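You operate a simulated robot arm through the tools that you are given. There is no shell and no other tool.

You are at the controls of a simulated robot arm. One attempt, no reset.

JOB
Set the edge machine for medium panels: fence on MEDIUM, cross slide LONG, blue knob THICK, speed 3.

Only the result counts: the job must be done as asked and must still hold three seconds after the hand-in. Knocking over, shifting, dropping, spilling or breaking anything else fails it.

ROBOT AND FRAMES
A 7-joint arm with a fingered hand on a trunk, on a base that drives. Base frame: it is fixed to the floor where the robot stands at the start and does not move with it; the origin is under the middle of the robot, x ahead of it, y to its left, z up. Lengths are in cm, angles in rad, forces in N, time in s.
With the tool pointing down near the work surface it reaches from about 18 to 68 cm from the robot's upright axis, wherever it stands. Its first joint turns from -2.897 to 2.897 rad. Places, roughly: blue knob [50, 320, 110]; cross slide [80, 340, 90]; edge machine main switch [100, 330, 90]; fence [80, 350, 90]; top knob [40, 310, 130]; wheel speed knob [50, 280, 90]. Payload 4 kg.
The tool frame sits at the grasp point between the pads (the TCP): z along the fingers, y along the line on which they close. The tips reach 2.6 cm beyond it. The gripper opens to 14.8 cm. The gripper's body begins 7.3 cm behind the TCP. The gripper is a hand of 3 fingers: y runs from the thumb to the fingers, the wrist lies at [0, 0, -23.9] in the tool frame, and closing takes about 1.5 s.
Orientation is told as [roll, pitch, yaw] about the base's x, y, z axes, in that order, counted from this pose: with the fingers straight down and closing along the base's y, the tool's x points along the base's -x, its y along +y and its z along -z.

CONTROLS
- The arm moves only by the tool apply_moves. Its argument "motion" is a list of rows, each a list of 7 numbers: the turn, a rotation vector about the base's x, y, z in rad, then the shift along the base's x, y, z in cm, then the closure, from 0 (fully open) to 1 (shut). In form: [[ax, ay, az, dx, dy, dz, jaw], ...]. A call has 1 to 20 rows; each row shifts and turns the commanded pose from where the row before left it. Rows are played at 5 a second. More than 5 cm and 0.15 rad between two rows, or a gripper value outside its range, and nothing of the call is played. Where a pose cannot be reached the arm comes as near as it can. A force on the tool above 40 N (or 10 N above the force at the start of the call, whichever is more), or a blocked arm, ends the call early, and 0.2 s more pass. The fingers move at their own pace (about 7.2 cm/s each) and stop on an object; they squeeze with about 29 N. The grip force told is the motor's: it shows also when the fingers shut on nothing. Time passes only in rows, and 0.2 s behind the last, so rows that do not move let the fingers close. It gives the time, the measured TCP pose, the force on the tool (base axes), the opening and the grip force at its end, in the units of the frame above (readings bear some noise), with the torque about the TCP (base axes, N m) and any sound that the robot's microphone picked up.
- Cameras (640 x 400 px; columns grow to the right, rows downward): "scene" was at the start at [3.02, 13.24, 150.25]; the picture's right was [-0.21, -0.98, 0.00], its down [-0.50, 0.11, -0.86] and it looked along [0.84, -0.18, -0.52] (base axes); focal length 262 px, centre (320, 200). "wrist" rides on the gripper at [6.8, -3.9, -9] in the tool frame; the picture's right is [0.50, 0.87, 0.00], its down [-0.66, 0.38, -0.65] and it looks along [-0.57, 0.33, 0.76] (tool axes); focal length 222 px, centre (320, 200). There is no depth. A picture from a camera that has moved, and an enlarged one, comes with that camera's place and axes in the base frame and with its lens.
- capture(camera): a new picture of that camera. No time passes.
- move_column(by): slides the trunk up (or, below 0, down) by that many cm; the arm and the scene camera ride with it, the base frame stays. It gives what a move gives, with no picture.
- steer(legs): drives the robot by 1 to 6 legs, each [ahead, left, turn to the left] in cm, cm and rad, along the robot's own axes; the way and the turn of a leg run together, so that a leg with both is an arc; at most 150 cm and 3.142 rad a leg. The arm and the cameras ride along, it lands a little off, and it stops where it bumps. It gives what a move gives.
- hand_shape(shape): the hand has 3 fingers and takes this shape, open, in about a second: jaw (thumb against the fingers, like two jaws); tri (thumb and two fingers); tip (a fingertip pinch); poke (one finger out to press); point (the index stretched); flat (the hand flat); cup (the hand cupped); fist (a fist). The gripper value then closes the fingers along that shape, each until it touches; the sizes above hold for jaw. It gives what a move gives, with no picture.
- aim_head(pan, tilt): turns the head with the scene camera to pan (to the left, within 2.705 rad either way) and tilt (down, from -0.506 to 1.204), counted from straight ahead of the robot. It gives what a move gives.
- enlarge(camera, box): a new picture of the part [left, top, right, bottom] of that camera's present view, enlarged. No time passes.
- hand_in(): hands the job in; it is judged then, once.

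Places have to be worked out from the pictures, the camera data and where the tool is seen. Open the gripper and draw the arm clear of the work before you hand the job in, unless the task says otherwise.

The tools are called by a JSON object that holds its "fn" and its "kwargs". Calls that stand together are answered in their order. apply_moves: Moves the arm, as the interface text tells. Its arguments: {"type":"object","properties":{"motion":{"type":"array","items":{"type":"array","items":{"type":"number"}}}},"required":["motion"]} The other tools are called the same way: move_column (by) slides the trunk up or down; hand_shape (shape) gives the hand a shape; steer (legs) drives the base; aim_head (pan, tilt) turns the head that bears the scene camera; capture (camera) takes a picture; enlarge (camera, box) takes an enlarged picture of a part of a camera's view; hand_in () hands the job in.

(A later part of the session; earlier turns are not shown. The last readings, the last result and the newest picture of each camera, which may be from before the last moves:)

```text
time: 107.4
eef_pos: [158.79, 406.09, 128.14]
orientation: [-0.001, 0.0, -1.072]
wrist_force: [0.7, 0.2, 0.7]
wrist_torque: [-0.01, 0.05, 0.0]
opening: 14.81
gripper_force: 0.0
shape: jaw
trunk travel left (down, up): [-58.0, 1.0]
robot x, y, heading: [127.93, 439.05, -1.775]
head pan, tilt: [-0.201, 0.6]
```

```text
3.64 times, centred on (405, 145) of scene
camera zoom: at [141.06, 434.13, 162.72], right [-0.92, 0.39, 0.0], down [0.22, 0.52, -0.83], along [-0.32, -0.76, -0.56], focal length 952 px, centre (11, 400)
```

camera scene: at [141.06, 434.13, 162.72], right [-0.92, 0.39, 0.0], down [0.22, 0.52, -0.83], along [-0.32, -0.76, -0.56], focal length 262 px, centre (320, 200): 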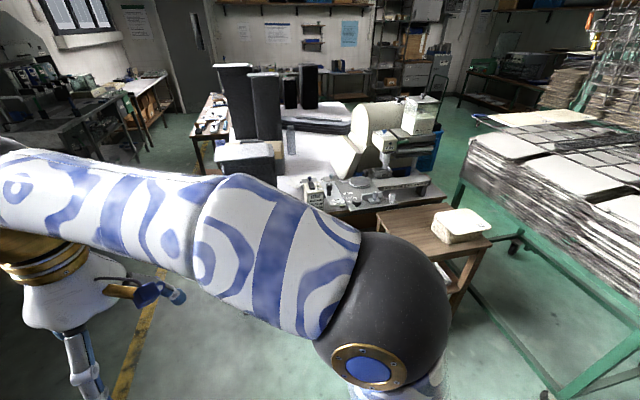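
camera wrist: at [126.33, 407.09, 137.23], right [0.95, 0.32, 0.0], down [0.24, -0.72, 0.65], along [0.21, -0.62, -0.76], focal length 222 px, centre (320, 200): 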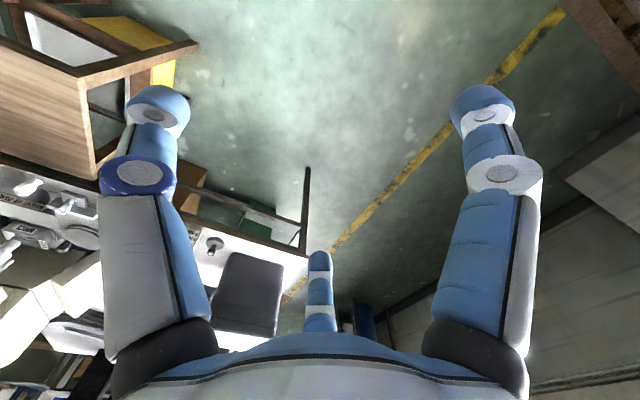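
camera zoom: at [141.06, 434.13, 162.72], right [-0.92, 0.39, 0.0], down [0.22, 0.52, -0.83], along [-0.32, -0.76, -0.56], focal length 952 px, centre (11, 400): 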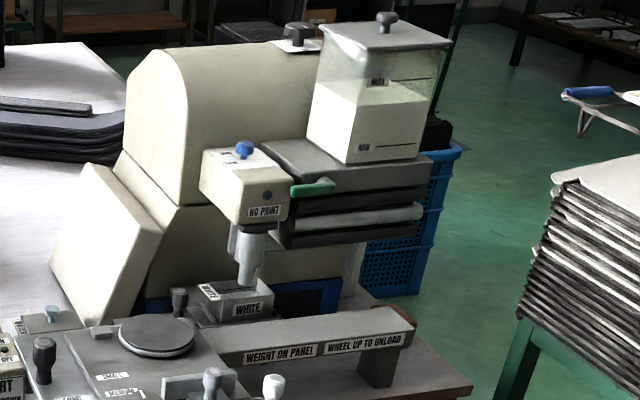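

I can now read the parts: main switch, cross slide with dark grip (LONG/SHORT), fence dial area (SMALL/MEDIUM/…), and the blue knob atop the paint box. I swing the hand further back and drive up to the table edge at about (124,384).

{"fn": "apply_moves", "kwargs": {"motion": [[0, 0, 0.1, 2, 4, 0, 0], [0, 0, 0.1, 1, 4.5, 0, 0], [0, 0, 0.1, 1, 4.5, 0, 0], [0, 0, 0.1, 0, 4.5, 0, 0]]}}

{"fn": "steer", "kwargs": {"legs": [[54.7, 7.1, 0]]}}

{"fn": "aim_head", "kwargs": {"pan": -0.5, "tilt": 0.8}}

{"fn": "capture", "kwargs": {"camera": "scene"}}

```text
time: 108.4
eef_pos: [162.72, 423.51, 127.99]
orientation: [0.0, 0.0, -0.673]
wrist_force: [0.4, 0.0, -1.1]
wrist_torque: [0.01, 0.02, -0.01]
opening: 14.79
gripper_force: 0.0
shape: jaw
trunk travel left (down, up): [-58.0, 1.0]
robot x, y, heading: [128.2, 439.74, -1.771]
head pan, tilt: [-0.201, 0.6]
```

```text
time: 111.6
eef_pos: [158.39, 368.07, 128.1]
orientation: [0.0, 0.002, -0.674]
wrist_force: [-0.3, -0.4, -0.5]
wrist_torque: [0.02, 0.0, 0.02]
opening: 14.8
gripper_force: 0.0
shape: jaw
trunk travel left (down, up): [-58.0, 1.0]
robot x, y, heading: [123.74, 383.73, -1.771]
head pan, tilt: [-0.201, 0.6]
```

```text
time: 112.4
eef_pos: [158.45, 368.14, 128.04]
orientation: [-0.001, 0.001, -0.672]
wrist_force: [0.5, -0.1, -0.2]
wrist_torque: [-0.01, 0.02, 0.02]
opening: 14.79
gripper_force: 0.1
shape: jaw
trunk travel left (down, up): [-58.0, 1.0]
robot x, y, heading: [123.82, 384.03, -1.77]
head pan, tilt: [-0.499, 0.799]
```

```text
taken
camera scene: at [135.08, 380.79, 161.05], right [-0.76, 0.65, 0.0], down [0.46, 0.55, -0.7], along [-0.45, -0.53, -0.72], focal length 262 px, centre (320, 200)
```

scene: 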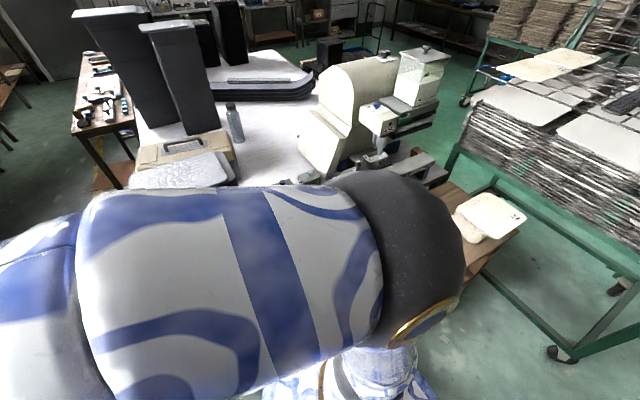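

The shoulder blocks the head's view from this height; lowering the trunk flattens the sight line over it.

{"fn": "move_column", "kwargs": {"by": -28}}

{"fn": "aim_head", "kwargs": {"pan": -0.4, "tilt": 0.5}}

{"fn": "capture", "kwargs": {"camera": "scene"}}

```text
time: 115.2
eef_pos: [158.45, 368.14, 100.04]
orientation: [-0.002, 0.0, -0.673]
wrist_force: [-0.5, 0.1, 0.5]
wrist_torque: [-0.01, 0.02, 0.01]
opening: 14.81
gripper_force: 0.1
shape: jaw
trunk travel left (down, up): [-30.0, 29.0]
robot x, y, heading: [123.97, 384.33, -1.769]
head pan, tilt: [-0.499, 0.799]
```

```text
time: 116.0
eef_pos: [158.37, 368.09, 100.0]
orientation: [-0.001, 0.0, -0.674]
wrist_force: [0.2, 0.4, 0.5]
wrist_torque: [0.0, 0.0, 0.02]
opening: 14.79
gripper_force: 0.0
shape: jaw
trunk travel left (down, up): [-30.0, 29.0]
robot x, y, heading: [124.02, 383.95, -1.774]
head pan, tilt: [-0.4, 0.499]
```

```text
taken
camera scene: at [135.13, 379.46, 135.63], right [-0.82, 0.57, 0.0], down [0.27, 0.39, -0.88], along [-0.5, -0.72, -0.48], focal length 262 px, centre (320, 200)
```

scene: 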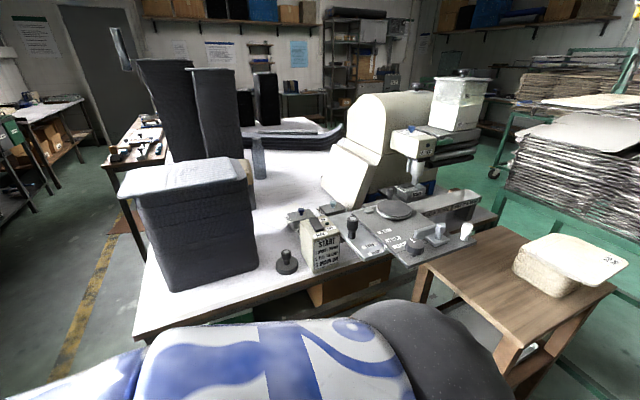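

Excellent view now. I enlarge the slide and fence areas.

{"fn": "enlarge", "kwargs": {"camera": "scene", "box": [320, 190, 400, 270]}}

{"fn": "enlarge", "kwargs": {"camera": "scene", "box": [360, 190, 480, 270]}}

{"fn": "enlarge", "kwargs": {"camera": "scene", "box": [375, 110, 495, 210]}}

```text
5.00 times, centred on (360, 230) of scene
camera zoom: at [135.13, 379.46, 135.63], right [-0.82, 0.57, 0.0], down [0.27, 0.39, -0.88], along [-0.5, -0.72, -0.48], focal length 1309 px, centre (120, 50)
```

zoom: 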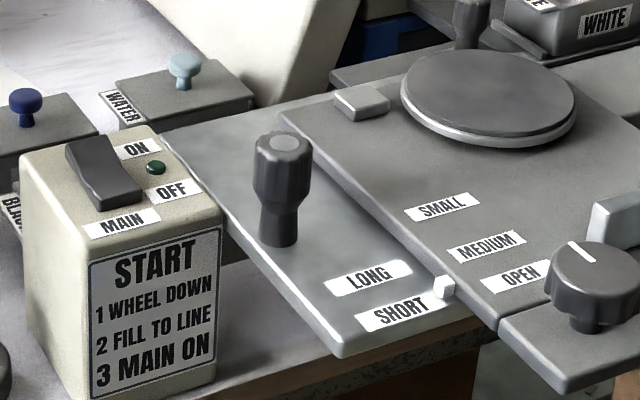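

```text
5.00 times, centred on (420, 230) of scene
camera zoom: at [135.13, 379.46, 135.63], right [-0.82, 0.57, 0.0], down [0.27, 0.39, -0.88], along [-0.5, -0.72, -0.48], focal length 1309 px, centre (-180, 50)
```

zoom: 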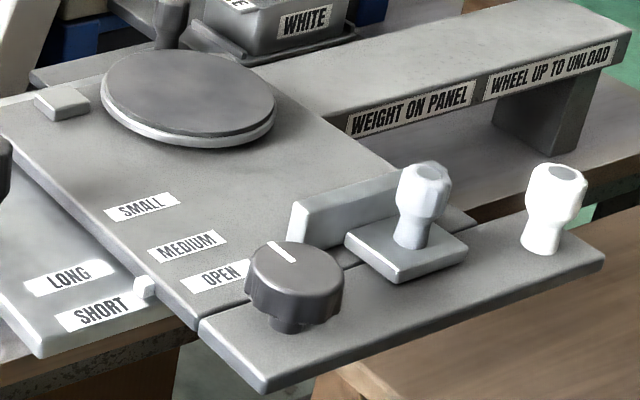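

```text
4.00 times, centred on (435, 160) of scene
camera zoom: at [135.13, 379.46, 135.63], right [-0.82, 0.57, 0.0], down [0.27, 0.39, -0.88], along [-0.5, -0.72, -0.48], focal length 1047 px, centre (-140, 360)
```

zoom: 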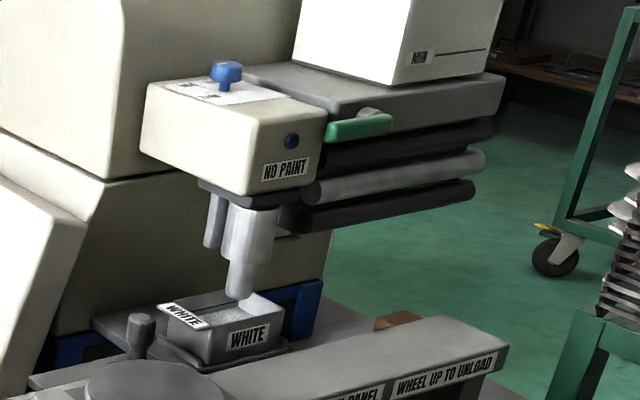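

The pointer tab stands at SHORT on the cross slide, and the front carriage with the dial seems to sit at OPEN for the fence. I bring the hand over the plates so the wrist camera can look straight down at them.

{"fn": "apply_moves", "kwargs": {"motion": [[0, 0, -0.1, 0, -3.6, 4.4, 0], [0, 0, -0.1, 0, -3.6, 4.4, 0], [0, 0, -0.1, 0, -3.6, 4.4, 0], [0, 0, -0.1, 0, -3.6, 4.4, 0], [0, 0, -0.1, 0, -3.6, 4.4, 0], [0, 0, -0.05, -4.8, 0, 0.5, 0], [0, 0, -0.05, -4.8, 0, 0.5, 0], [0, 0, -0.05, -4.8, 0, 0.5, 0], [0, 0, -0.05, -4.8, 0, 0.5, 0], [0, 0, -0.05, -4.8, 0, 0.5, 0], [0, 0, -0.05, -4.8, 0, 0.5, 0], [0, 0, -0.05, -4.8, 0.5, 0, 0], [0, 0, -0.05, -4.8, 0.5, 0, 0], [0, 0, -0.05, -4.8, 0.5, 0, 0], [0, 0, -0.05, -4.8, 0.5, 0, 0], [0, 0, -0.05, -4.8, 0.5, 0, 0], [0, 0, -0.05, -4.8, 0.5, 0, 0], [0, 0, 0, -4.8, 0.5, 0, 0], [0, 0, 0, -4.8, 0.5, 0, 0]]}}

{"fn": "capture", "kwargs": {"camera": "wrist"}}

{"fn": "capture", "kwargs": {"camera": "scene"}}

```text
refused: row 1 steps farther than a row can; nothing moved
```

```text
taken
camera wrist: at [150.66, 369.14, 109.09], right [0.15, 0.99, 0.0], down [0.75, -0.11, 0.65], along [0.65, -0.1, -0.76], focal length 222 px, centre (320, 200)
```

wrist: 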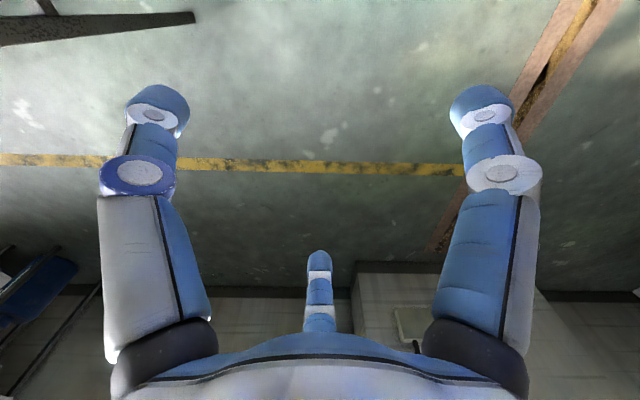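

```text
taken
camera scene: at [135.13, 379.46, 135.63], right [-0.82, 0.57, 0.0], down [0.27, 0.39, -0.88], along [-0.5, -0.72, -0.48], focal length 262 px, centre (320, 200)
```

scene: 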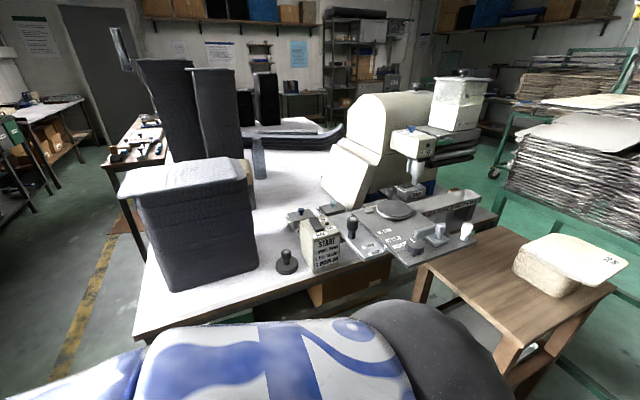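

The first rows were a bit long; I redo with shorter steps.

{"fn": "apply_moves", "kwargs": {"motion": [[0, 0, -0.1, 0, -2.6, 4, 0], [0, 0, -0.1, 0, -2.6, 4, 0], [0, 0, -0.1, 0, -2.6, 4, 0], [0, 0, -0.1, 0, -2.6, 4, 0], [0, 0, -0.1, 0, -2.6, 4, 0], [0, 0, -0.1, -4.6, -1, 0.8, 0], [0, 0, -0.05, -4.6, -1, 0.8, 0], [0, 0, -0.05, -4.6, -1, 0.8, 0], [0, 0, -0.05, -4.6, -1, 0.8, 0], [0, 0, -0.05, -4.6, -1, 0.8, 0], [0, 0, -0.05, -4.8, 0, 0.5, 0], [0, 0, -0.05, -4.8, 0.5, 0, 0], [0, 0, -0.05, -4.8, 0.5, 0, 0], [0, 0, -0.05, -4.8, 0.5, 0, 0], [0, 0, -0.05, -4.8, 0.5, 0, 0], [0, 0, -0.05, -4.8, 0.5, 0, 0], [0, 0, -0.05, -4.8, 0.5, 0, 0], [0, 0, 0, -4.8, 0.5, 0, 0], [0, 0, 0, -4.8, 0.5, 0, 0]]}}

{"fn": "capture", "kwargs": {"camera": "wrist"}}

{"fn": "capture", "kwargs": {"camera": "scene"}}

```text
time: 120.0
eef_pos: [90.27, 357.56, 111.83]
orientation: [0.0, -0.006, -1.772]
wrist_force: [-0.4, 0.0, -0.3]
wrist_torque: [0.02, -0.02, -0.01]
opening: 14.81
gripper_force: 0.1
shape: jaw
out of reach, approached as far as the arm can: row 3, 4, 5, 6, 7, 8, 9, 10, 11, 17, 18, 19
trunk travel left (down, up): [-30.0, 29.0]
robot x, y, heading: [123.94, 384.05, -1.775]
head pan, tilt: [-0.4, 0.499]
```

```text
taken
camera wrist: at [87.84, 364.97, 120.9], right [0.95, 0.32, 0.0], down [0.24, -0.71, 0.66], along [0.21, -0.63, -0.75], focal length 222 px, centre (320, 200)
```

wrist: 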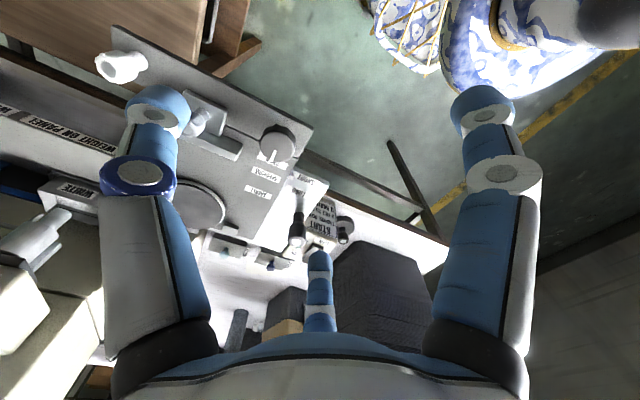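

```text
taken
camera scene: at [135.16, 379.47, 135.64], right [-0.82, 0.57, 0.0], down [0.27, 0.39, -0.88], along [-0.5, -0.72, -0.48], focal length 262 px, centre (320, 200)
```

scene: 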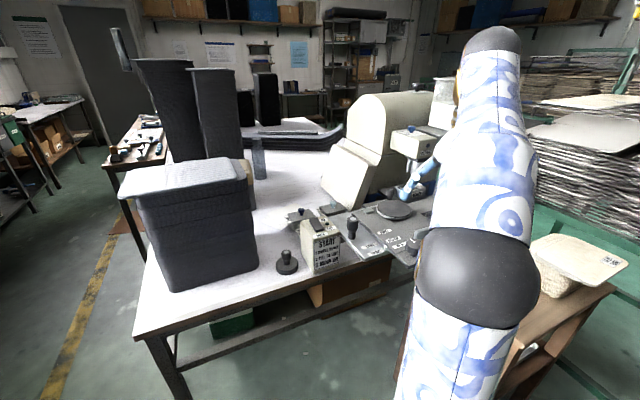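

The wrist camera sees the plates (upside-down). I enlarge that region.

{"fn": "enlarge", "kwargs": {"camera": "wrist", "box": [190, 90, 340, 270]}}

{"fn": "enlarge", "kwargs": {"camera": "wrist", "box": [80, 20, 320, 240]}}

```text
2.22 times, centred on (265, 180) of wrist
camera zoom: at [87.84, 364.97, 120.9], right [0.95, 0.32, 0.0], down [0.24, -0.71, 0.66], along [0.21, -0.63, -0.75], focal length 494 px, centre (442, 244)
```

zoom: 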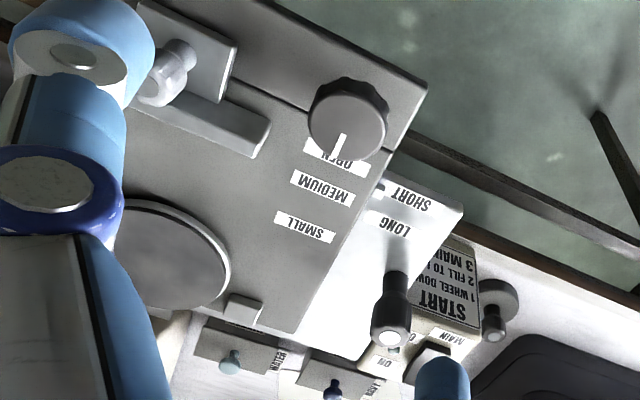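

```text
1.82 times, centred on (200, 130) of wrist
camera zoom: at [87.84, 364.97, 120.9], right [0.95, 0.32, 0.0], down [0.24, -0.71, 0.66], along [0.21, -0.63, -0.75], focal length 404 px, centre (538, 327)
```

zoom: 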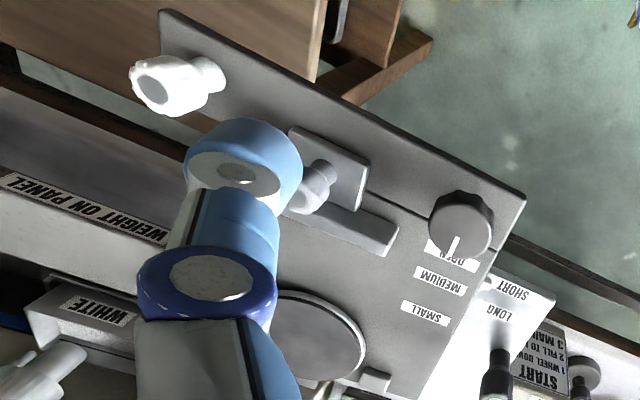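

Triangulating: cross-slide grip top ≈(93.6,335,97), fence dial ≈(87,351,95), light knob ≈(78,351,97). I shift the hand over to see the fence area better between the fingers.

{"fn": "apply_moves", "kwargs": {"motion": [[0, 0, 0, -4, 0.5, 0, 0], [0, 0, 0, -4, 0.5, 0, 0], [0, 0, 0, -3, 0.5, 0, 0], [0, 0, 0, 0, 0, 0, 0]]}}

{"fn": "capture", "kwargs": {"camera": "wrist"}}

{"fn": "enlarge", "kwargs": {"camera": "wrist", "box": [180, 60, 430, 260]}}

```text
time: 121.0
eef_pos: [84.64, 360.03, 110.42]
orientation: [-0.001, -0.007, -1.774]
wrist_force: [-0.8, -0.1, -0.5]
wrist_torque: [0.01, -0.01, -0.02]
opening: 14.78
gripper_force: 0.0
shape: jaw
out of reach, approached as far as the arm can: row 1, 2, 3
trunk travel left (down, up): [-30.0, 29.0]
robot x, y, heading: [124.26, 384.29, -1.774]
head pan, tilt: [-0.4, 0.499]
```

```text
taken
camera wrist: at [82.2, 367.34, 119.37], right [0.95, 0.32, 0.0], down [0.24, -0.71, 0.66], along [0.21, -0.63, -0.75], focal length 222 px, centre (320, 200)
```

wrist: 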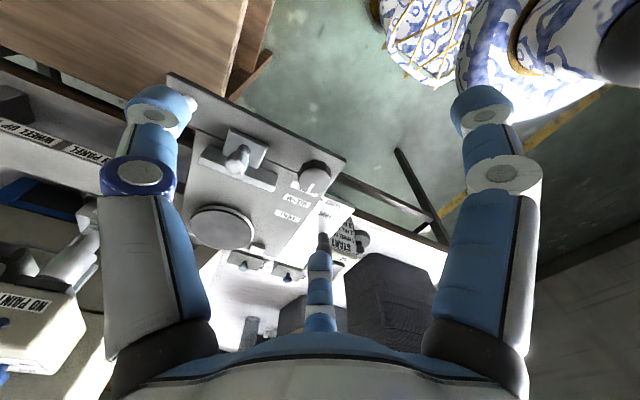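

```text
2.00 times, centred on (305, 160) of wrist
camera zoom: at [82.2, 367.34, 119.37], right [0.95, 0.32, 0.0], down [0.24, -0.71, 0.66], along [0.21, -0.63, -0.75], focal length 444 px, centre (350, 280)
```

zoom: 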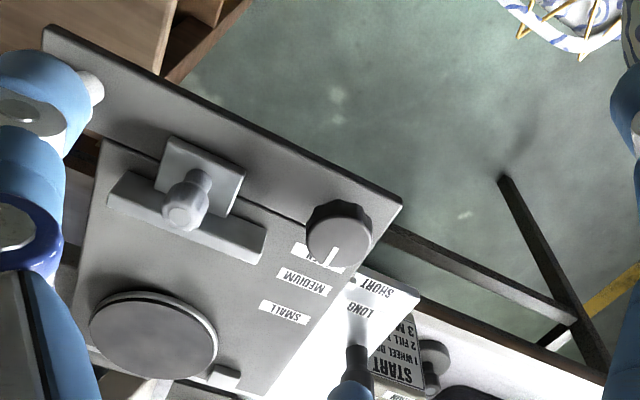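

The fence's inner face seems level with OPEN. I check the scene camera for finer details of how the fence is built.

{"fn": "enlarge", "kwargs": {"camera": "scene", "box": [380, 200, 480, 270]}}

{"fn": "enlarge", "kwargs": {"camera": "wrist", "box": [210, 110, 350, 220]}}

```text
5.71 times, centred on (430, 235) of scene
camera zoom: at [135.1, 379.45, 135.64], right [-0.82, 0.57, 0.0], down [0.27, 0.39, -0.88], along [-0.5, -0.72, -0.48], focal length 1496 px, centre (-309, 0)
```

zoom: 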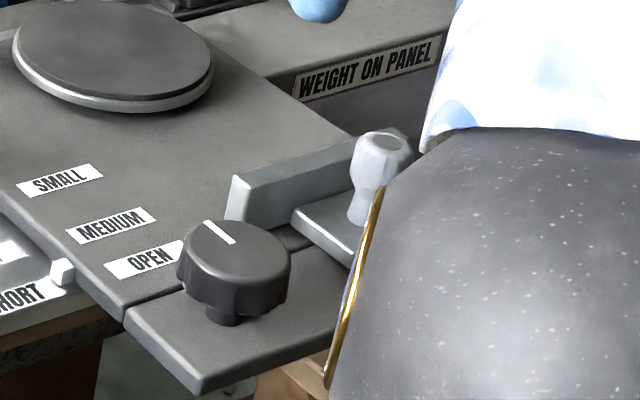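

```text
3.64 times, centred on (280, 165) of wrist
camera zoom: at [82.2, 367.34, 119.37], right [0.95, 0.32, 0.0], down [0.24, -0.71, 0.66], along [0.21, -0.63, -0.75], focal length 808 px, centre (466, 327)
```

zoom: 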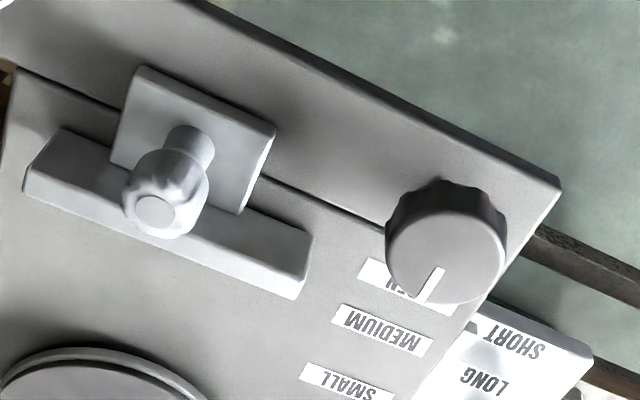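

The seam suggests the front shelf is separate; the fence block with the light grip (inner face at OPEN) is what slides. I first check the hand shapes with the wrist camera, after lifting a bit with the trunk.

{"fn": "move_column", "kwargs": {"by": 10}}

{"fn": "hand_shape", "kwargs": {"shape": "tip"}}

{"fn": "capture", "kwargs": {"camera": "wrist"}}

{"fn": "hand_shape", "kwargs": {"shape": "poke"}}

{"fn": "capture", "kwargs": {"camera": "wrist"}}

{"fn": "capture", "kwargs": {"camera": "scene"}}

```text
time: 122.3
eef_pos: [84.7, 360.08, 120.35]
orientation: [0.001, -0.008, -1.774]
wrist_force: [-0.4, 0.5, 0.9]
wrist_torque: [0.01, -0.01, 0.02]
opening: 14.77
gripper_force: 0.0
shape: jaw
trunk travel left (down, up): [-40.0, 19.0]
robot x, y, heading: [124.07, 384.13, -1.777]
head pan, tilt: [-0.4, 0.499]
```

```text
time: 123.2
eef_pos: [84.67, 360.06, 120.44]
orientation: [0.002, -0.007, -1.775]
wrist_force: [1.0, 0.3, -0.1]
wrist_torque: [0.01, 0.03, -0.01]
opening: 14.78
gripper_force: 0.0
shape: tip
trunk travel left (down, up): [-40.0, 19.0]
robot x, y, heading: [124.22, 384.32, -1.775]
head pan, tilt: [-0.4, 0.499]
```

```text
taken
camera wrist: at [82.21, 367.33, 129.37], right [0.95, 0.32, 0.0], down [0.24, -0.71, 0.66], along [0.21, -0.63, -0.75], focal length 222 px, centre (320, 200)
```

wrist: 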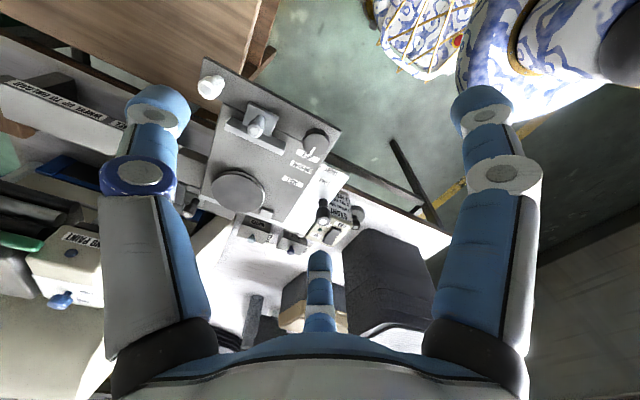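

```text
time: 124.1
eef_pos: [84.65, 359.92, 120.46]
orientation: [0.001, -0.007, -1.774]
wrist_force: [0.0, -0.1, -0.2]
wrist_torque: [-0.01, 0.03, 0.02]
opening: 0.0
gripper_force: 0.1
shape: poke
trunk travel left (down, up): [-40.0, 19.0]
robot x, y, heading: [124.02, 384.33, -1.775]
head pan, tilt: [-0.4, 0.499]
```

```text
taken
camera wrist: at [82.21, 367.33, 129.37], right [0.95, 0.32, 0.0], down [0.24, -0.71, 0.66], along [0.21, -0.63, -0.75], focal length 222 px, centre (320, 200)
```

wrist: 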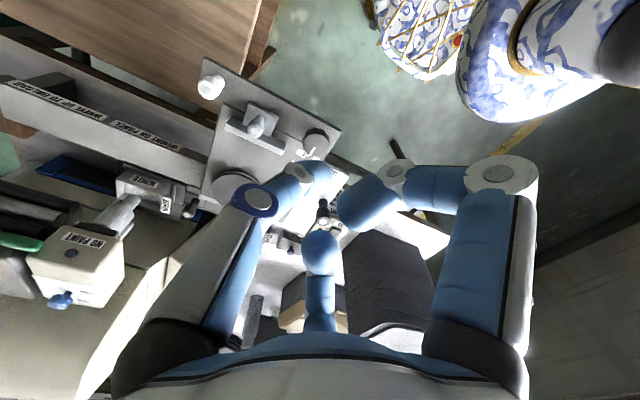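

```text
taken
camera scene: at [135.1, 379.45, 145.64], right [-0.82, 0.57, 0.0], down [0.27, 0.39, -0.88], along [-0.5, -0.72, -0.48], focal length 262 px, centre (320, 200)
```

scene: 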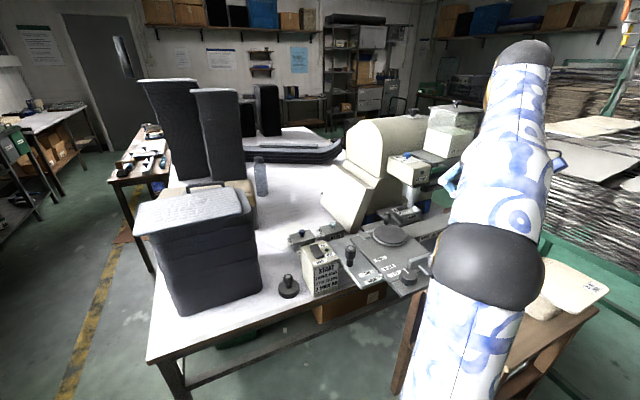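

In poke shape the single extended finger's tip sits right at the tool tip, good for pushing. I move it above the inner side of the cross-slide grip.

{"fn": "apply_moves", "kwargs": {"motion": [[0, 0, 0, 1.2, -4.05, -1, 0], [0, 0, 0, 1.2, -4.05, -1, 0], [0, 0, 0, 1.2, -4.05, -1, 0], [0, 0, 0, 1.2, -4.05, -1, 0], [0, 0, 0, 1.2, -4.05, -1, 0], [0, 0, 0, 1.2, -4.05, -1, 0], [0, 0, 0, 1.2, -4.05, -1, 0], [0, 0, 0, 0, 0, 0, 0]]}}

{"fn": "capture", "kwargs": {"camera": "wrist"}}

{"fn": "capture", "kwargs": {"camera": "scene"}}

```text
time: 125.9
eef_pos: [92.9, 335.5, 113.34]
orientation: [-0.001, -0.008, -1.772]
wrist_force: [0.4, 0.0, 0.0]
wrist_torque: [0.03, 0.0, 0.01]
opening: 0.0
gripper_force: 0.2
shape: poke
out of reach, approached as far as the arm can: row 6, 7
trunk travel left (down, up): [-40.0, 19.0]
robot x, y, heading: [124.03, 384.28, -1.773]
head pan, tilt: [-0.4, 0.499]
```

```text
taken
camera wrist: at [90.35, 342.77, 122.31], right [0.95, 0.32, -0.01], down [0.24, -0.71, 0.66], along [0.2, -0.63, -0.75], focal length 222 px, centre (320, 200)
```

wrist: 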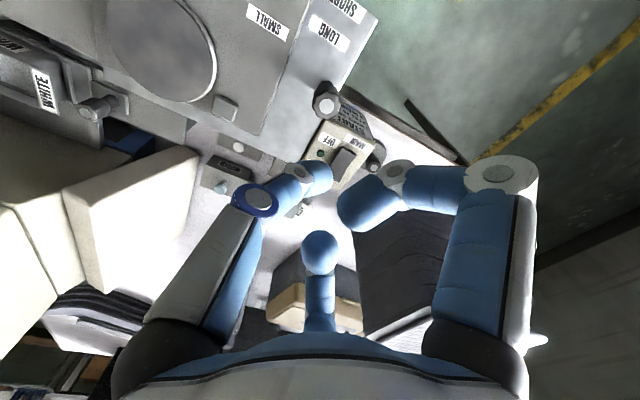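

```text
taken
camera scene: at [135.11, 379.4, 145.64], right [-0.82, 0.57, 0.0], down [0.27, 0.39, -0.88], along [-0.5, -0.72, -0.48], focal length 262 px, centre (320, 200)
```

scene: 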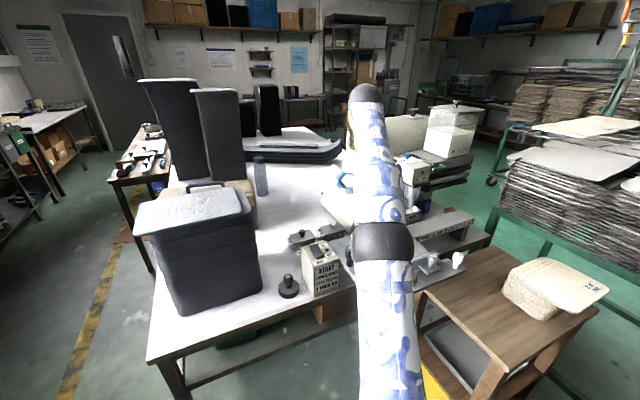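

The hand is right above the grip (about 4 cm short of the command). I go lower, where the reach is greater, to z≈105, and check.

{"fn": "apply_moves", "kwargs": {"motion": [[0, 0, 0, 0, 0, -3, 0], [0, 0, 0, 0, 0, -3, 0], [0, 0, 0, 0, 0, -2, 0], [0, 0, 0, 0, 0, 0, 0]]}}

{"fn": "capture", "kwargs": {"camera": "wrist"}}

```text
time: 126.9
eef_pos: [92.76, 335.56, 105.34]
orientation: [0.001, -0.006, -1.772]
wrist_force: [-0.5, 0.5, 0.2]
wrist_torque: [0.02, 0.01, -0.01]
opening: 0.01
gripper_force: 0.1
shape: poke
trunk travel left (down, up): [-40.0, 19.0]
robot x, y, heading: [124.03, 383.92, -1.776]
head pan, tilt: [-0.4, 0.499]
```

```text
taken
camera wrist: at [90.29, 342.84, 114.37], right [0.95, 0.32, 0.0], down [0.24, -0.71, 0.66], along [0.21, -0.63, -0.75], focal length 222 px, centre (320, 200)
```

wrist: 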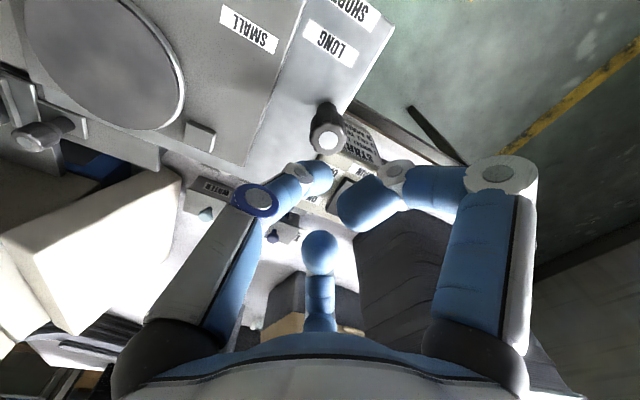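

Now I step inward past the grip (to y≈331.5) and then down beside it.

{"fn": "apply_moves", "kwargs": {"motion": [[0, 0, 0, 0.1, -2.2, 0, 0], [0, 0, 0, 0.1, -2.2, 0, 0], [0, 0, 0, 0, 0, -3, 0], [0, 0, 0, 0, 0, 0, 0]]}}

{"fn": "capture", "kwargs": {"camera": "wrist"}}

```text
time: 127.9
eef_pos: [93.05, 331.15, 102.29]
orientation: [0.001, -0.006, -1.776]
wrist_force: [-0.4, 0.2, -0.8]
wrist_torque: [0.01, 0.0, 0.03]
opening: 0.0
gripper_force: 0.0
shape: poke
trunk travel left (down, up): [-40.0, 19.0]
robot x, y, heading: [124.16, 383.84, -1.769]
head pan, tilt: [-0.4, 0.499]
```

```text
taken
camera wrist: at [90.49, 338.47, 111.33], right [0.95, 0.32, 0.0], down [0.24, -0.71, 0.66], along [0.21, -0.62, -0.75], focal length 222 px, centre (320, 200)
```

wrist: 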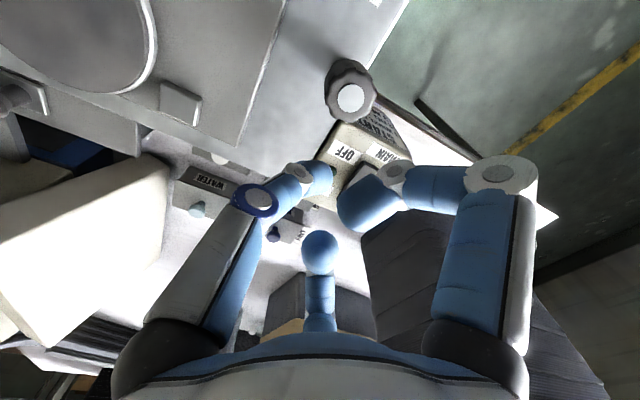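

Grip top is confirmed at (93.5,335.3,97), the slide plate at z≈91.5 and the switch box top at z≈92. I lower the fingertip to about z 94.4, then push outward until I feel contact.

{"fn": "apply_moves", "kwargs": {"motion": [[0, 0, 0, 0, 0, -2.7, 0], [0, 0, 0, 0, 0, -2.6, 0], [0, 0, 0, 0, 0, 0, 0]]}}

{"fn": "capture", "kwargs": {"camera": "wrist"}}

{"fn": "enlarge", "kwargs": {"camera": "scene", "box": [280, 190, 400, 310]}}

```text
time: 128.7
eef_pos: [93.04, 331.16, 97.04]
orientation: [-0.001, -0.008, -1.774]
wrist_force: [-0.9, 0.4, 0.2]
wrist_torque: [-0.01, 0.02, -0.02]
opening: 0.0
gripper_force: 0.1
shape: poke
trunk travel left (down, up): [-40.0, 19.0]
robot x, y, heading: [124.39, 384.36, -1.775]
head pan, tilt: [-0.4, 0.499]
```

```text
taken
camera wrist: at [90.54, 338.49, 106.05], right [0.95, 0.32, 0.0], down [0.24, -0.71, 0.66], along [0.21, -0.63, -0.75], focal length 222 px, centre (320, 200)
```

wrist: 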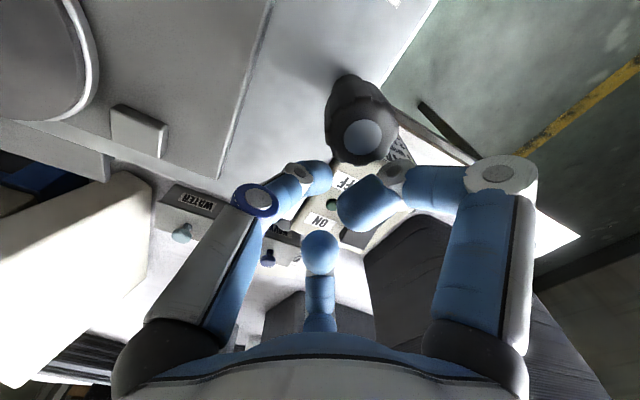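

```text
3.33 times, centred on (340, 250) of scene
camera zoom: at [135.1, 379.44, 145.64], right [-0.82, 0.57, 0.0], down [0.27, 0.39, -0.88], along [-0.5, -0.72, -0.48], focal length 872 px, centre (253, 33)
```

zoom: 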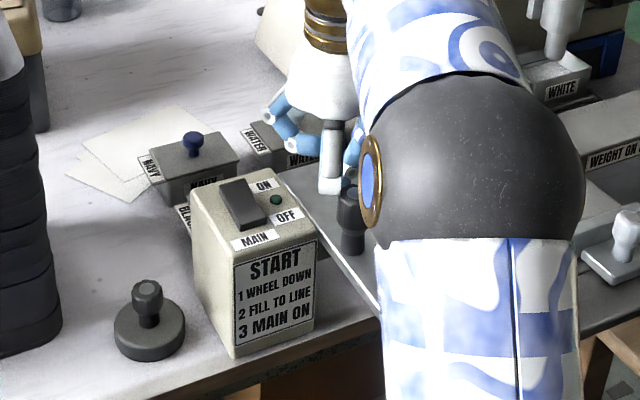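

The fingertip is on the inner side of the grip. I push outward in small steps and watch the force.

{"fn": "apply_moves", "kwargs": {"motion": [[0, 0, 0, 0.09, 0.5, 0, 0], [0, 0, 0, 0.09, 0.5, 0, 0], [0, 0, 0, 0.09, 0.5, 0, 0], [0, 0, 0, 0, 0, 0, 0]]}}

{"fn": "capture", "kwargs": {"camera": "wrist"}}

{"fn": "enlarge", "kwargs": {"camera": "scene", "box": [300, 200, 400, 280]}}

```text
time: 129.7
eef_pos: [93.38, 332.7, 96.99]
orientation: [-0.001, -0.008, -1.773]
wrist_force: [-0.1, 0.0, 0.1]
wrist_torque: [0.01, -0.03, -0.05]
opening: 0.01
gripper_force: 0.1
shape: poke
trunk travel left (down, up): [-40.0, 19.0]
robot x, y, heading: [124.2, 384.27, -1.775]
head pan, tilt: [-0.4, 0.499]
```

```text
taken
camera wrist: at [90.83, 339.96, 106.02], right [0.95, 0.32, 0.0], down [0.24, -0.71, 0.66], along [0.21, -0.63, -0.75], focal length 222 px, centre (320, 200)
```

wrist: 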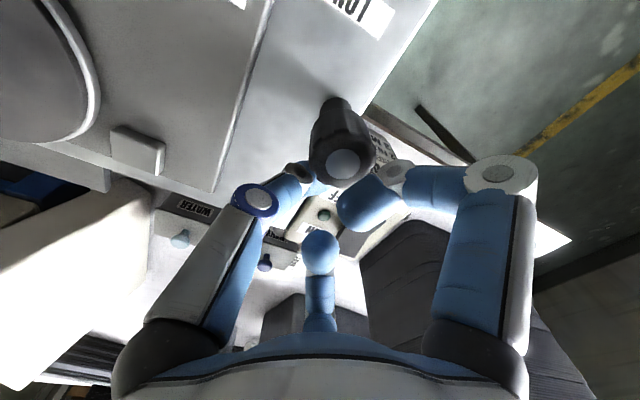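

```text
5.00 times, centred on (350, 240) of scene
camera zoom: at [135.11, 379.45, 145.64], right [-0.82, 0.57, 0.0], down [0.27, 0.39, -0.88], along [-0.5, -0.72, -0.48], focal length 1309 px, centre (170, 0)
```

zoom: 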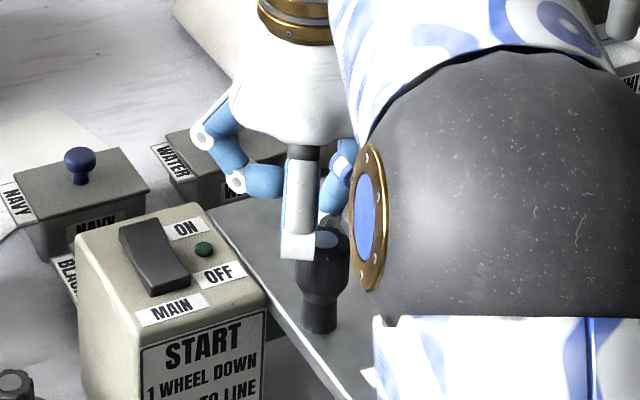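

No contact yet (handle centre is 2.6 cm from the fingertip). I keep pushing outward.

{"fn": "apply_moves", "kwargs": {"motion": [[0, 0, 0, 0.08, 0.5, 0, 0], [0, 0, 0, 0.08, 0.5, 0, 0], [0, 0, 0, 0.08, 0.5, 0, 0], [0, 0, 0, 0, 0, 0, 0]]}}

{"fn": "capture", "kwargs": {"camera": "wrist"}}

{"fn": "enlarge", "kwargs": {"camera": "scene", "box": [300, 200, 400, 280]}}

```text
time: 130.5
eef_pos: [93.5, 333.17, 97.23]
orientation: [-0.002, -0.021, -1.767]
wrist_force: [-6.3, -16.6, -1.9]
wrist_torque: [-0.28, 0.09, 0.08]
opening: 0.0
gripper_force: 0.1
shape: poke
trunk travel left (down, up): [-40.0, 19.0]
robot x, y, heading: [124.24, 384.03, -1.771]
head pan, tilt: [-0.4, 0.499]
stopped in row 3: the force on the tool passed its limit at 46 N (the readings are from after the stop); the commanded pose is now the measured one
```

```text
taken
camera wrist: at [91.04, 340.59, 106.02], right [0.95, 0.32, -0.01], down [0.25, -0.7, 0.67], along [0.21, -0.64, -0.74], focal length 222 px, centre (320, 200)
```

wrist: 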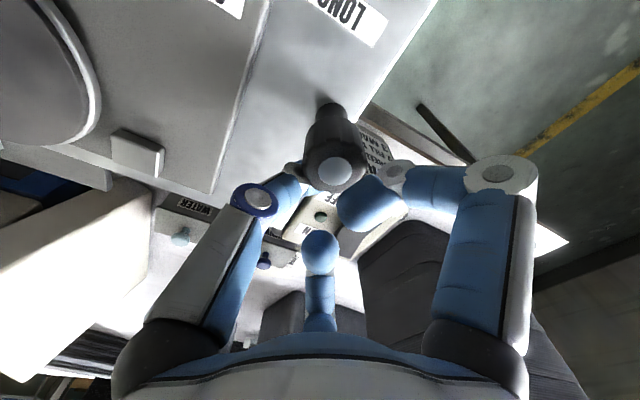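

```text
5.00 times, centred on (350, 240) of scene
camera zoom: at [134.99, 379.09, 145.63], right [-0.82, 0.57, 0.0], down [0.27, 0.4, -0.88], along [-0.5, -0.72, -0.48], focal length 1309 px, centre (170, 0)
```

zoom: 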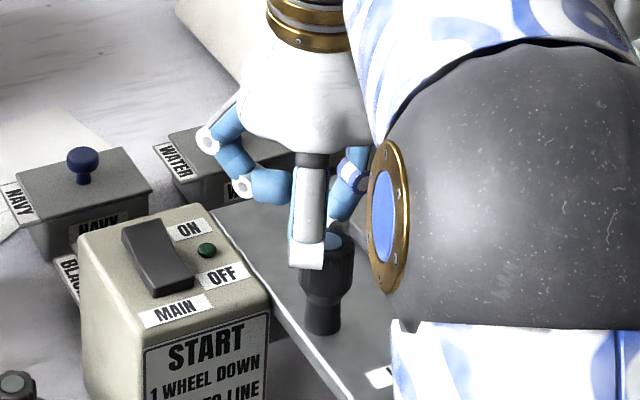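

The grip did not budge at 46 N. Looking again, the tab sits on the big disc plate, which lies over the LONG/SHORT base plate — so the big plate may be the actual cross slide and the dark grip something else. I back off, lift, and go over to the fence's light grip to test that.

{"fn": "apply_moves", "kwargs": {"motion": [[0, 0, 0, -0.1, -0.6, 0, 0], [0, 0, 0, 0, 0, 4.5, 0], [0, 0, 0, 0, 0, 4.5, 0], [0, 0, 0, -2.4, 3.8, 0, 0], [0, 0, 0, -2.4, 3.8, 0, 0], [0, 0, 0, -2.4, 3.8, 0, 0], [0, 0, 0, -2.4, 3.8, 0, 0], [0, 0, 0, -2.4, 3.8, 0, 0], [0, 0, 0, -2.4, 3.8, 0, 0], [0, 0, 0, 0, 0, 0, 0]]}}

{"fn": "capture", "kwargs": {"camera": "wrist"}}

{"fn": "enlarge", "kwargs": {"camera": "wrist", "box": [150, 0, 450, 190]}}

{"fn": "capture", "kwargs": {"camera": "scene"}}

```text
time: 132.7
eef_pos: [79.0, 355.84, 106.45]
orientation: [-0.003, -0.018, -1.769]
wrist_force: [-0.6, 0.6, -0.3]
wrist_torque: [0.01, 0.0, 0.05]
opening: 0.01
gripper_force: 0.1
shape: poke
trunk travel left (down, up): [-40.0, 19.0]
robot x, y, heading: [123.93, 383.76, -1.772]
head pan, tilt: [-0.4, 0.499]
```

```text
taken
camera wrist: at [76.49, 363.22, 115.25], right [0.95, 0.32, -0.01], down [0.24, -0.7, 0.67], along [0.21, -0.63, -0.75], focal length 222 px, centre (320, 200)
```

wrist: 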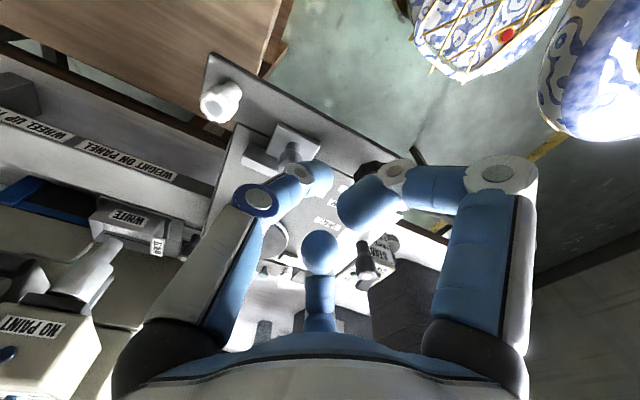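

```text
2.11 times, centred on (300, 95) of wrist
camera zoom: at [76.49, 363.22, 115.25], right [0.95, 0.32, -0.01], down [0.24, -0.7, 0.67], along [0.21, -0.63, -0.75], focal length 468 px, centre (362, 421)
```

zoom: 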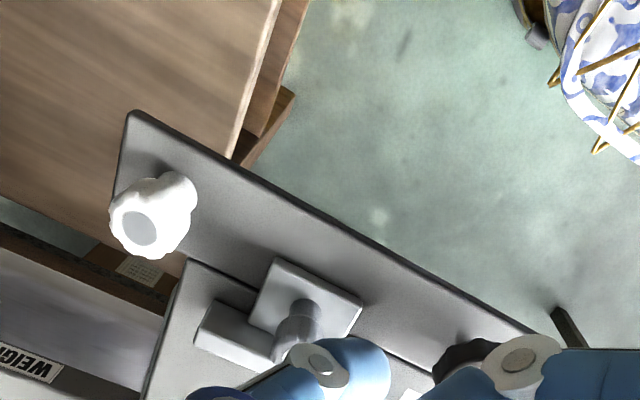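

```text
taken
camera scene: at [135.07, 379.41, 145.64], right [-0.82, 0.57, 0.0], down [0.27, 0.39, -0.88], along [-0.5, -0.72, -0.48], focal length 262 px, centre (320, 200)
```

scene: 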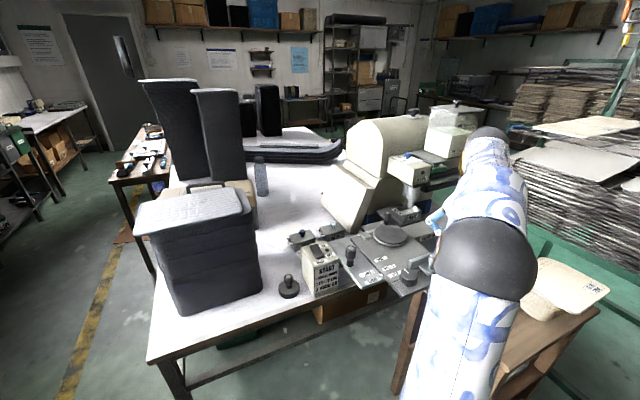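

The light grip's top is at about (77,351,97.5). I lower the fingertip on its outer side and push gently inward.

{"fn": "apply_moves", "kwargs": {"motion": [[0, 0, 0, -1.3, -0.8, -3, 0], [0, 0, 0, 0, 0, -3, 0], [0, 0, 0, 0, 0, -2.8, 0], [0, 0, 0, 0, 0, 0, 0]]}}

{"fn": "enlarge", "kwargs": {"camera": "wrist", "box": [150, 40, 450, 260]}}

{"fn": "enlarge", "kwargs": {"camera": "scene", "box": [360, 210, 480, 290]}}

```text
time: 133.7
eef_pos: [77.69, 354.95, 97.61]
orientation: [-0.003, -0.018, -1.77]
wrist_force: [0.2, 0.5, 0.2]
wrist_torque: [-0.01, 0.0, -0.03]
opening: 0.0
gripper_force: 0.0
shape: poke
trunk travel left (down, up): [-40.0, 19.0]
robot x, y, heading: [123.7, 384.09, -1.776]
head pan, tilt: [-0.4, 0.499]
```

```text
1.82 times, centred on (300, 150) of wrist
camera zoom: at [75.24, 362.31, 106.37], right [0.95, 0.32, -0.01], down [0.24, -0.7, 0.67], along [0.2, -0.63, -0.75], focal length 404 px, centre (356, 291)
```

zoom: 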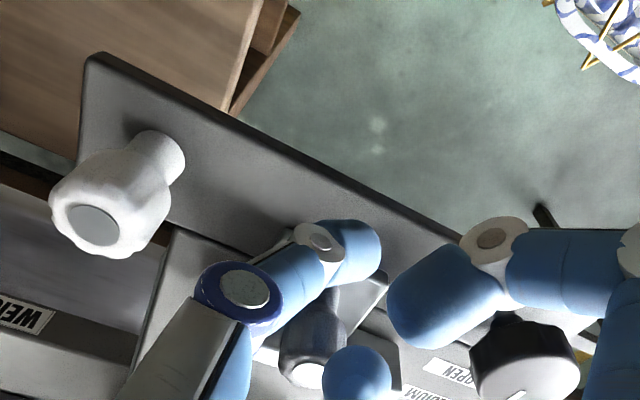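

```text
5.00 times, centred on (420, 250) of scene
camera zoom: at [135.08, 379.39, 145.64], right [-0.82, 0.57, 0.0], down [0.27, 0.39, -0.88], along [-0.5, -0.72, -0.48], focal length 1309 px, centre (-180, -50)
```

zoom: 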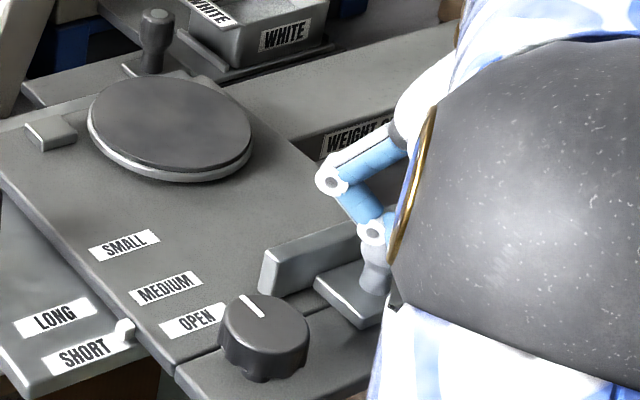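

The fingertip is outside the light grip. Push inward in small steps.

{"fn": "apply_moves", "kwargs": {"motion": [[0, 0, 0, -0.09, -0.5, 0, 0], [0, 0, 0, -0.09, -0.5, 0, 0], [0, 0, 0, -0.09, -0.5, 0, 0], [0, 0, 0, -0.09, -0.5, 0, 0], [0, 0, 0, 0, 0, 0, 0]]}}

{"fn": "enlarge", "kwargs": {"camera": "wrist", "box": [150, 40, 450, 260]}}

{"fn": "enlarge", "kwargs": {"camera": "scene", "box": [360, 210, 480, 290]}}

```text
time: 134.9
eef_pos: [77.48, 352.87, 97.38]
orientation: [-0.002, -0.019, -1.771]
wrist_force: [-0.2, 1.4, -0.5]
wrist_torque: [0.05, 0.0, -0.02]
opening: 0.0
gripper_force: 0.1
shape: poke
trunk travel left (down, up): [-40.0, 19.0]
robot x, y, heading: [123.85, 384.05, -1.775]
head pan, tilt: [-0.4, 0.499]
```

```text
1.82 times, centred on (300, 150) of wrist
camera zoom: at [74.91, 360.3, 106.33], right [0.95, 0.32, -0.01], down [0.24, -0.7, 0.67], along [0.2, -0.63, -0.75], focal length 404 px, centre (356, 291)
```

zoom: 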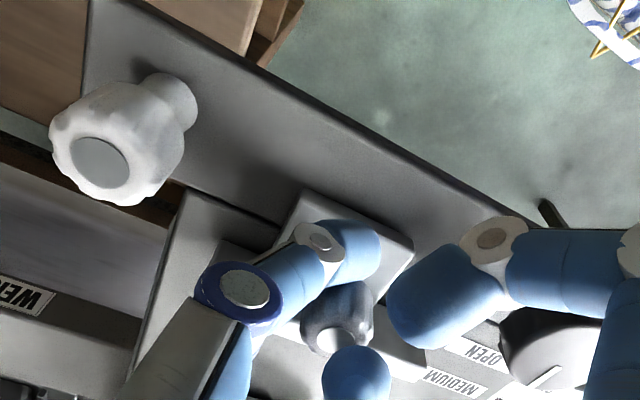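

```text
5.00 times, centred on (420, 250) of scene
camera zoom: at [135.08, 379.4, 145.64], right [-0.82, 0.57, 0.0], down [0.27, 0.39, -0.88], along [-0.5, -0.72, -0.48], focal length 1309 px, centre (-180, -50)
```

zoom: 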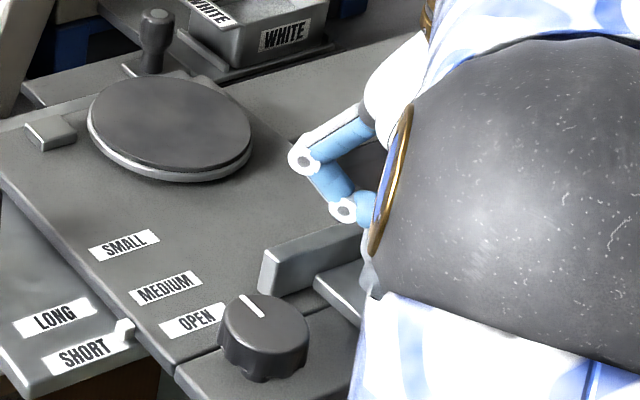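

No contact yet; continue inward.

{"fn": "apply_moves", "kwargs": {"motion": [[0, 0, 0, -0.09, -0.4, 0, 0], [0, 0, 0, -0.09, -0.4, 0, 0], [0, 0, 0, -0.09, -0.4, 0, 0], [0, 0, 0, 0, 0, 0, 0]]}}

{"fn": "enlarge", "kwargs": {"camera": "wrist", "box": [150, 40, 450, 260]}}

{"fn": "enlarge", "kwargs": {"camera": "scene", "box": [360, 210, 480, 290]}}

```text
time: 135.9
eef_pos: [77.14, 351.75, 97.49]
orientation: [-0.001, -0.022, -1.77]
wrist_force: [0.6, 1.9, -1.3]
wrist_torque: [0.09, 0.01, -0.02]
opening: 0.0
gripper_force: 0.2
shape: poke
trunk travel left (down, up): [-40.0, 19.0]
robot x, y, heading: [123.97, 384.2, -1.77]
head pan, tilt: [-0.4, 0.499]
```

```text
1.82 times, centred on (300, 150) of wrist
camera zoom: at [74.62, 359.11, 106.36], right [0.95, 0.32, -0.01], down [0.25, -0.7, 0.67], along [0.2, -0.63, -0.75], focal length 404 px, centre (356, 291)
```

zoom: 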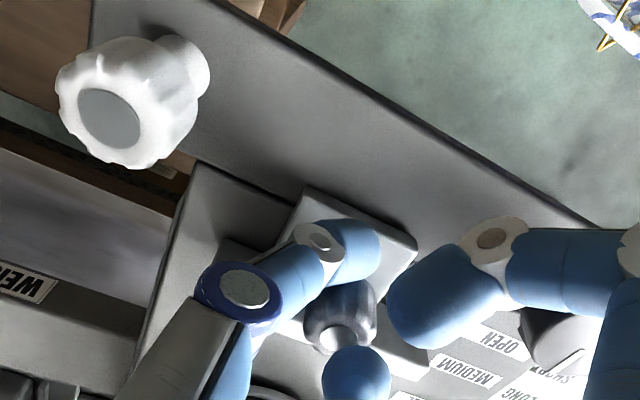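

```text
5.00 times, centred on (420, 250) of scene
camera zoom: at [135.08, 379.4, 145.64], right [-0.82, 0.57, 0.0], down [0.27, 0.39, -0.88], along [-0.5, -0.72, -0.48], focal length 1309 px, centre (-180, -50)
```

zoom: 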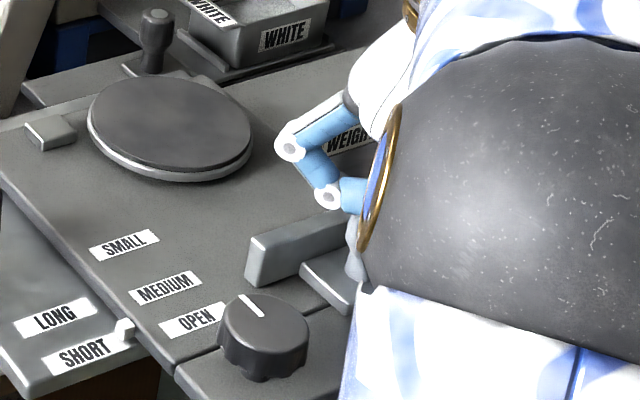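

The fence slides easily with the light grip (the dial stays put). It was at OPEN and has moved ~1.1 cm; MEDIUM is about 2.65 cm from OPEN, so I push roughly 1.2 cm further and check.

{"fn": "apply_moves", "kwargs": {"motion": [[0, 0, 0, -0.07, -0.4, 0, 0], [0, 0, 0, -0.07, -0.4, 0, 0], [0, 0, 0, -0.07, -0.4, 0, 0], [0, 0, 0, 0, 0, 0, 0]]}}

{"fn": "enlarge", "kwargs": {"camera": "wrist", "box": [150, 40, 450, 260]}}

{"fn": "enlarge", "kwargs": {"camera": "scene", "box": [360, 210, 480, 290]}}

```text
time: 136.9
eef_pos: [76.83, 350.42, 97.44]
orientation: [-0.001, -0.021, -1.771]
wrist_force: [0.1, 1.7, -0.5]
wrist_torque: [0.02, 0.05, -0.02]
opening: 0.01
gripper_force: 0.1
shape: poke
trunk travel left (down, up): [-40.0, 19.0]
robot x, y, heading: [124.07, 384.3, -1.776]
head pan, tilt: [-0.4, 0.499]
```

```text
1.82 times, centred on (300, 150) of wrist
camera zoom: at [74.4, 357.92, 106.36], right [0.95, 0.32, -0.01], down [0.25, -0.7, 0.67], along [0.2, -0.63, -0.75], focal length 404 px, centre (356, 291)
```

zoom: 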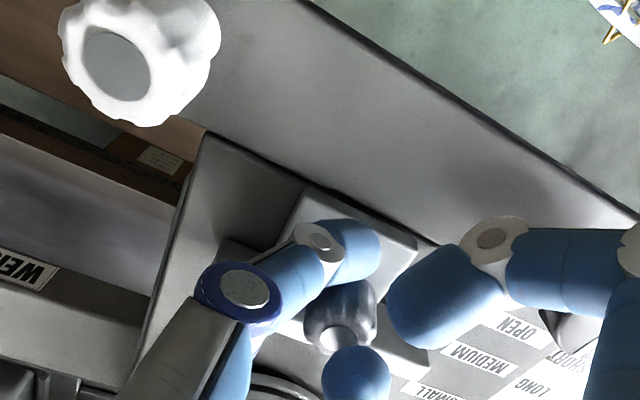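

```text
5.00 times, centred on (420, 250) of scene
camera zoom: at [135.08, 379.41, 145.64], right [-0.82, 0.57, 0.0], down [0.27, 0.39, -0.88], along [-0.5, -0.72, -0.48], focal length 1309 px, centre (-180, -50)
```

zoom: 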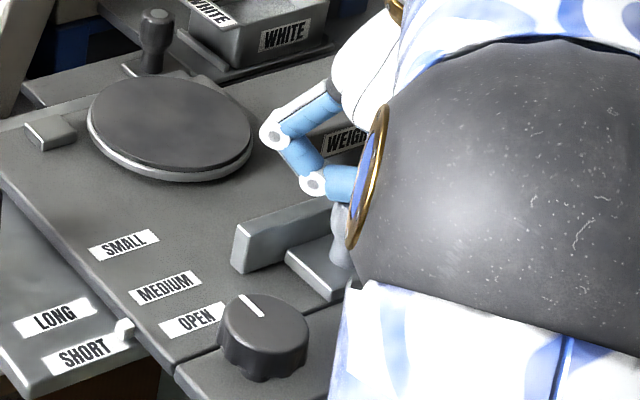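

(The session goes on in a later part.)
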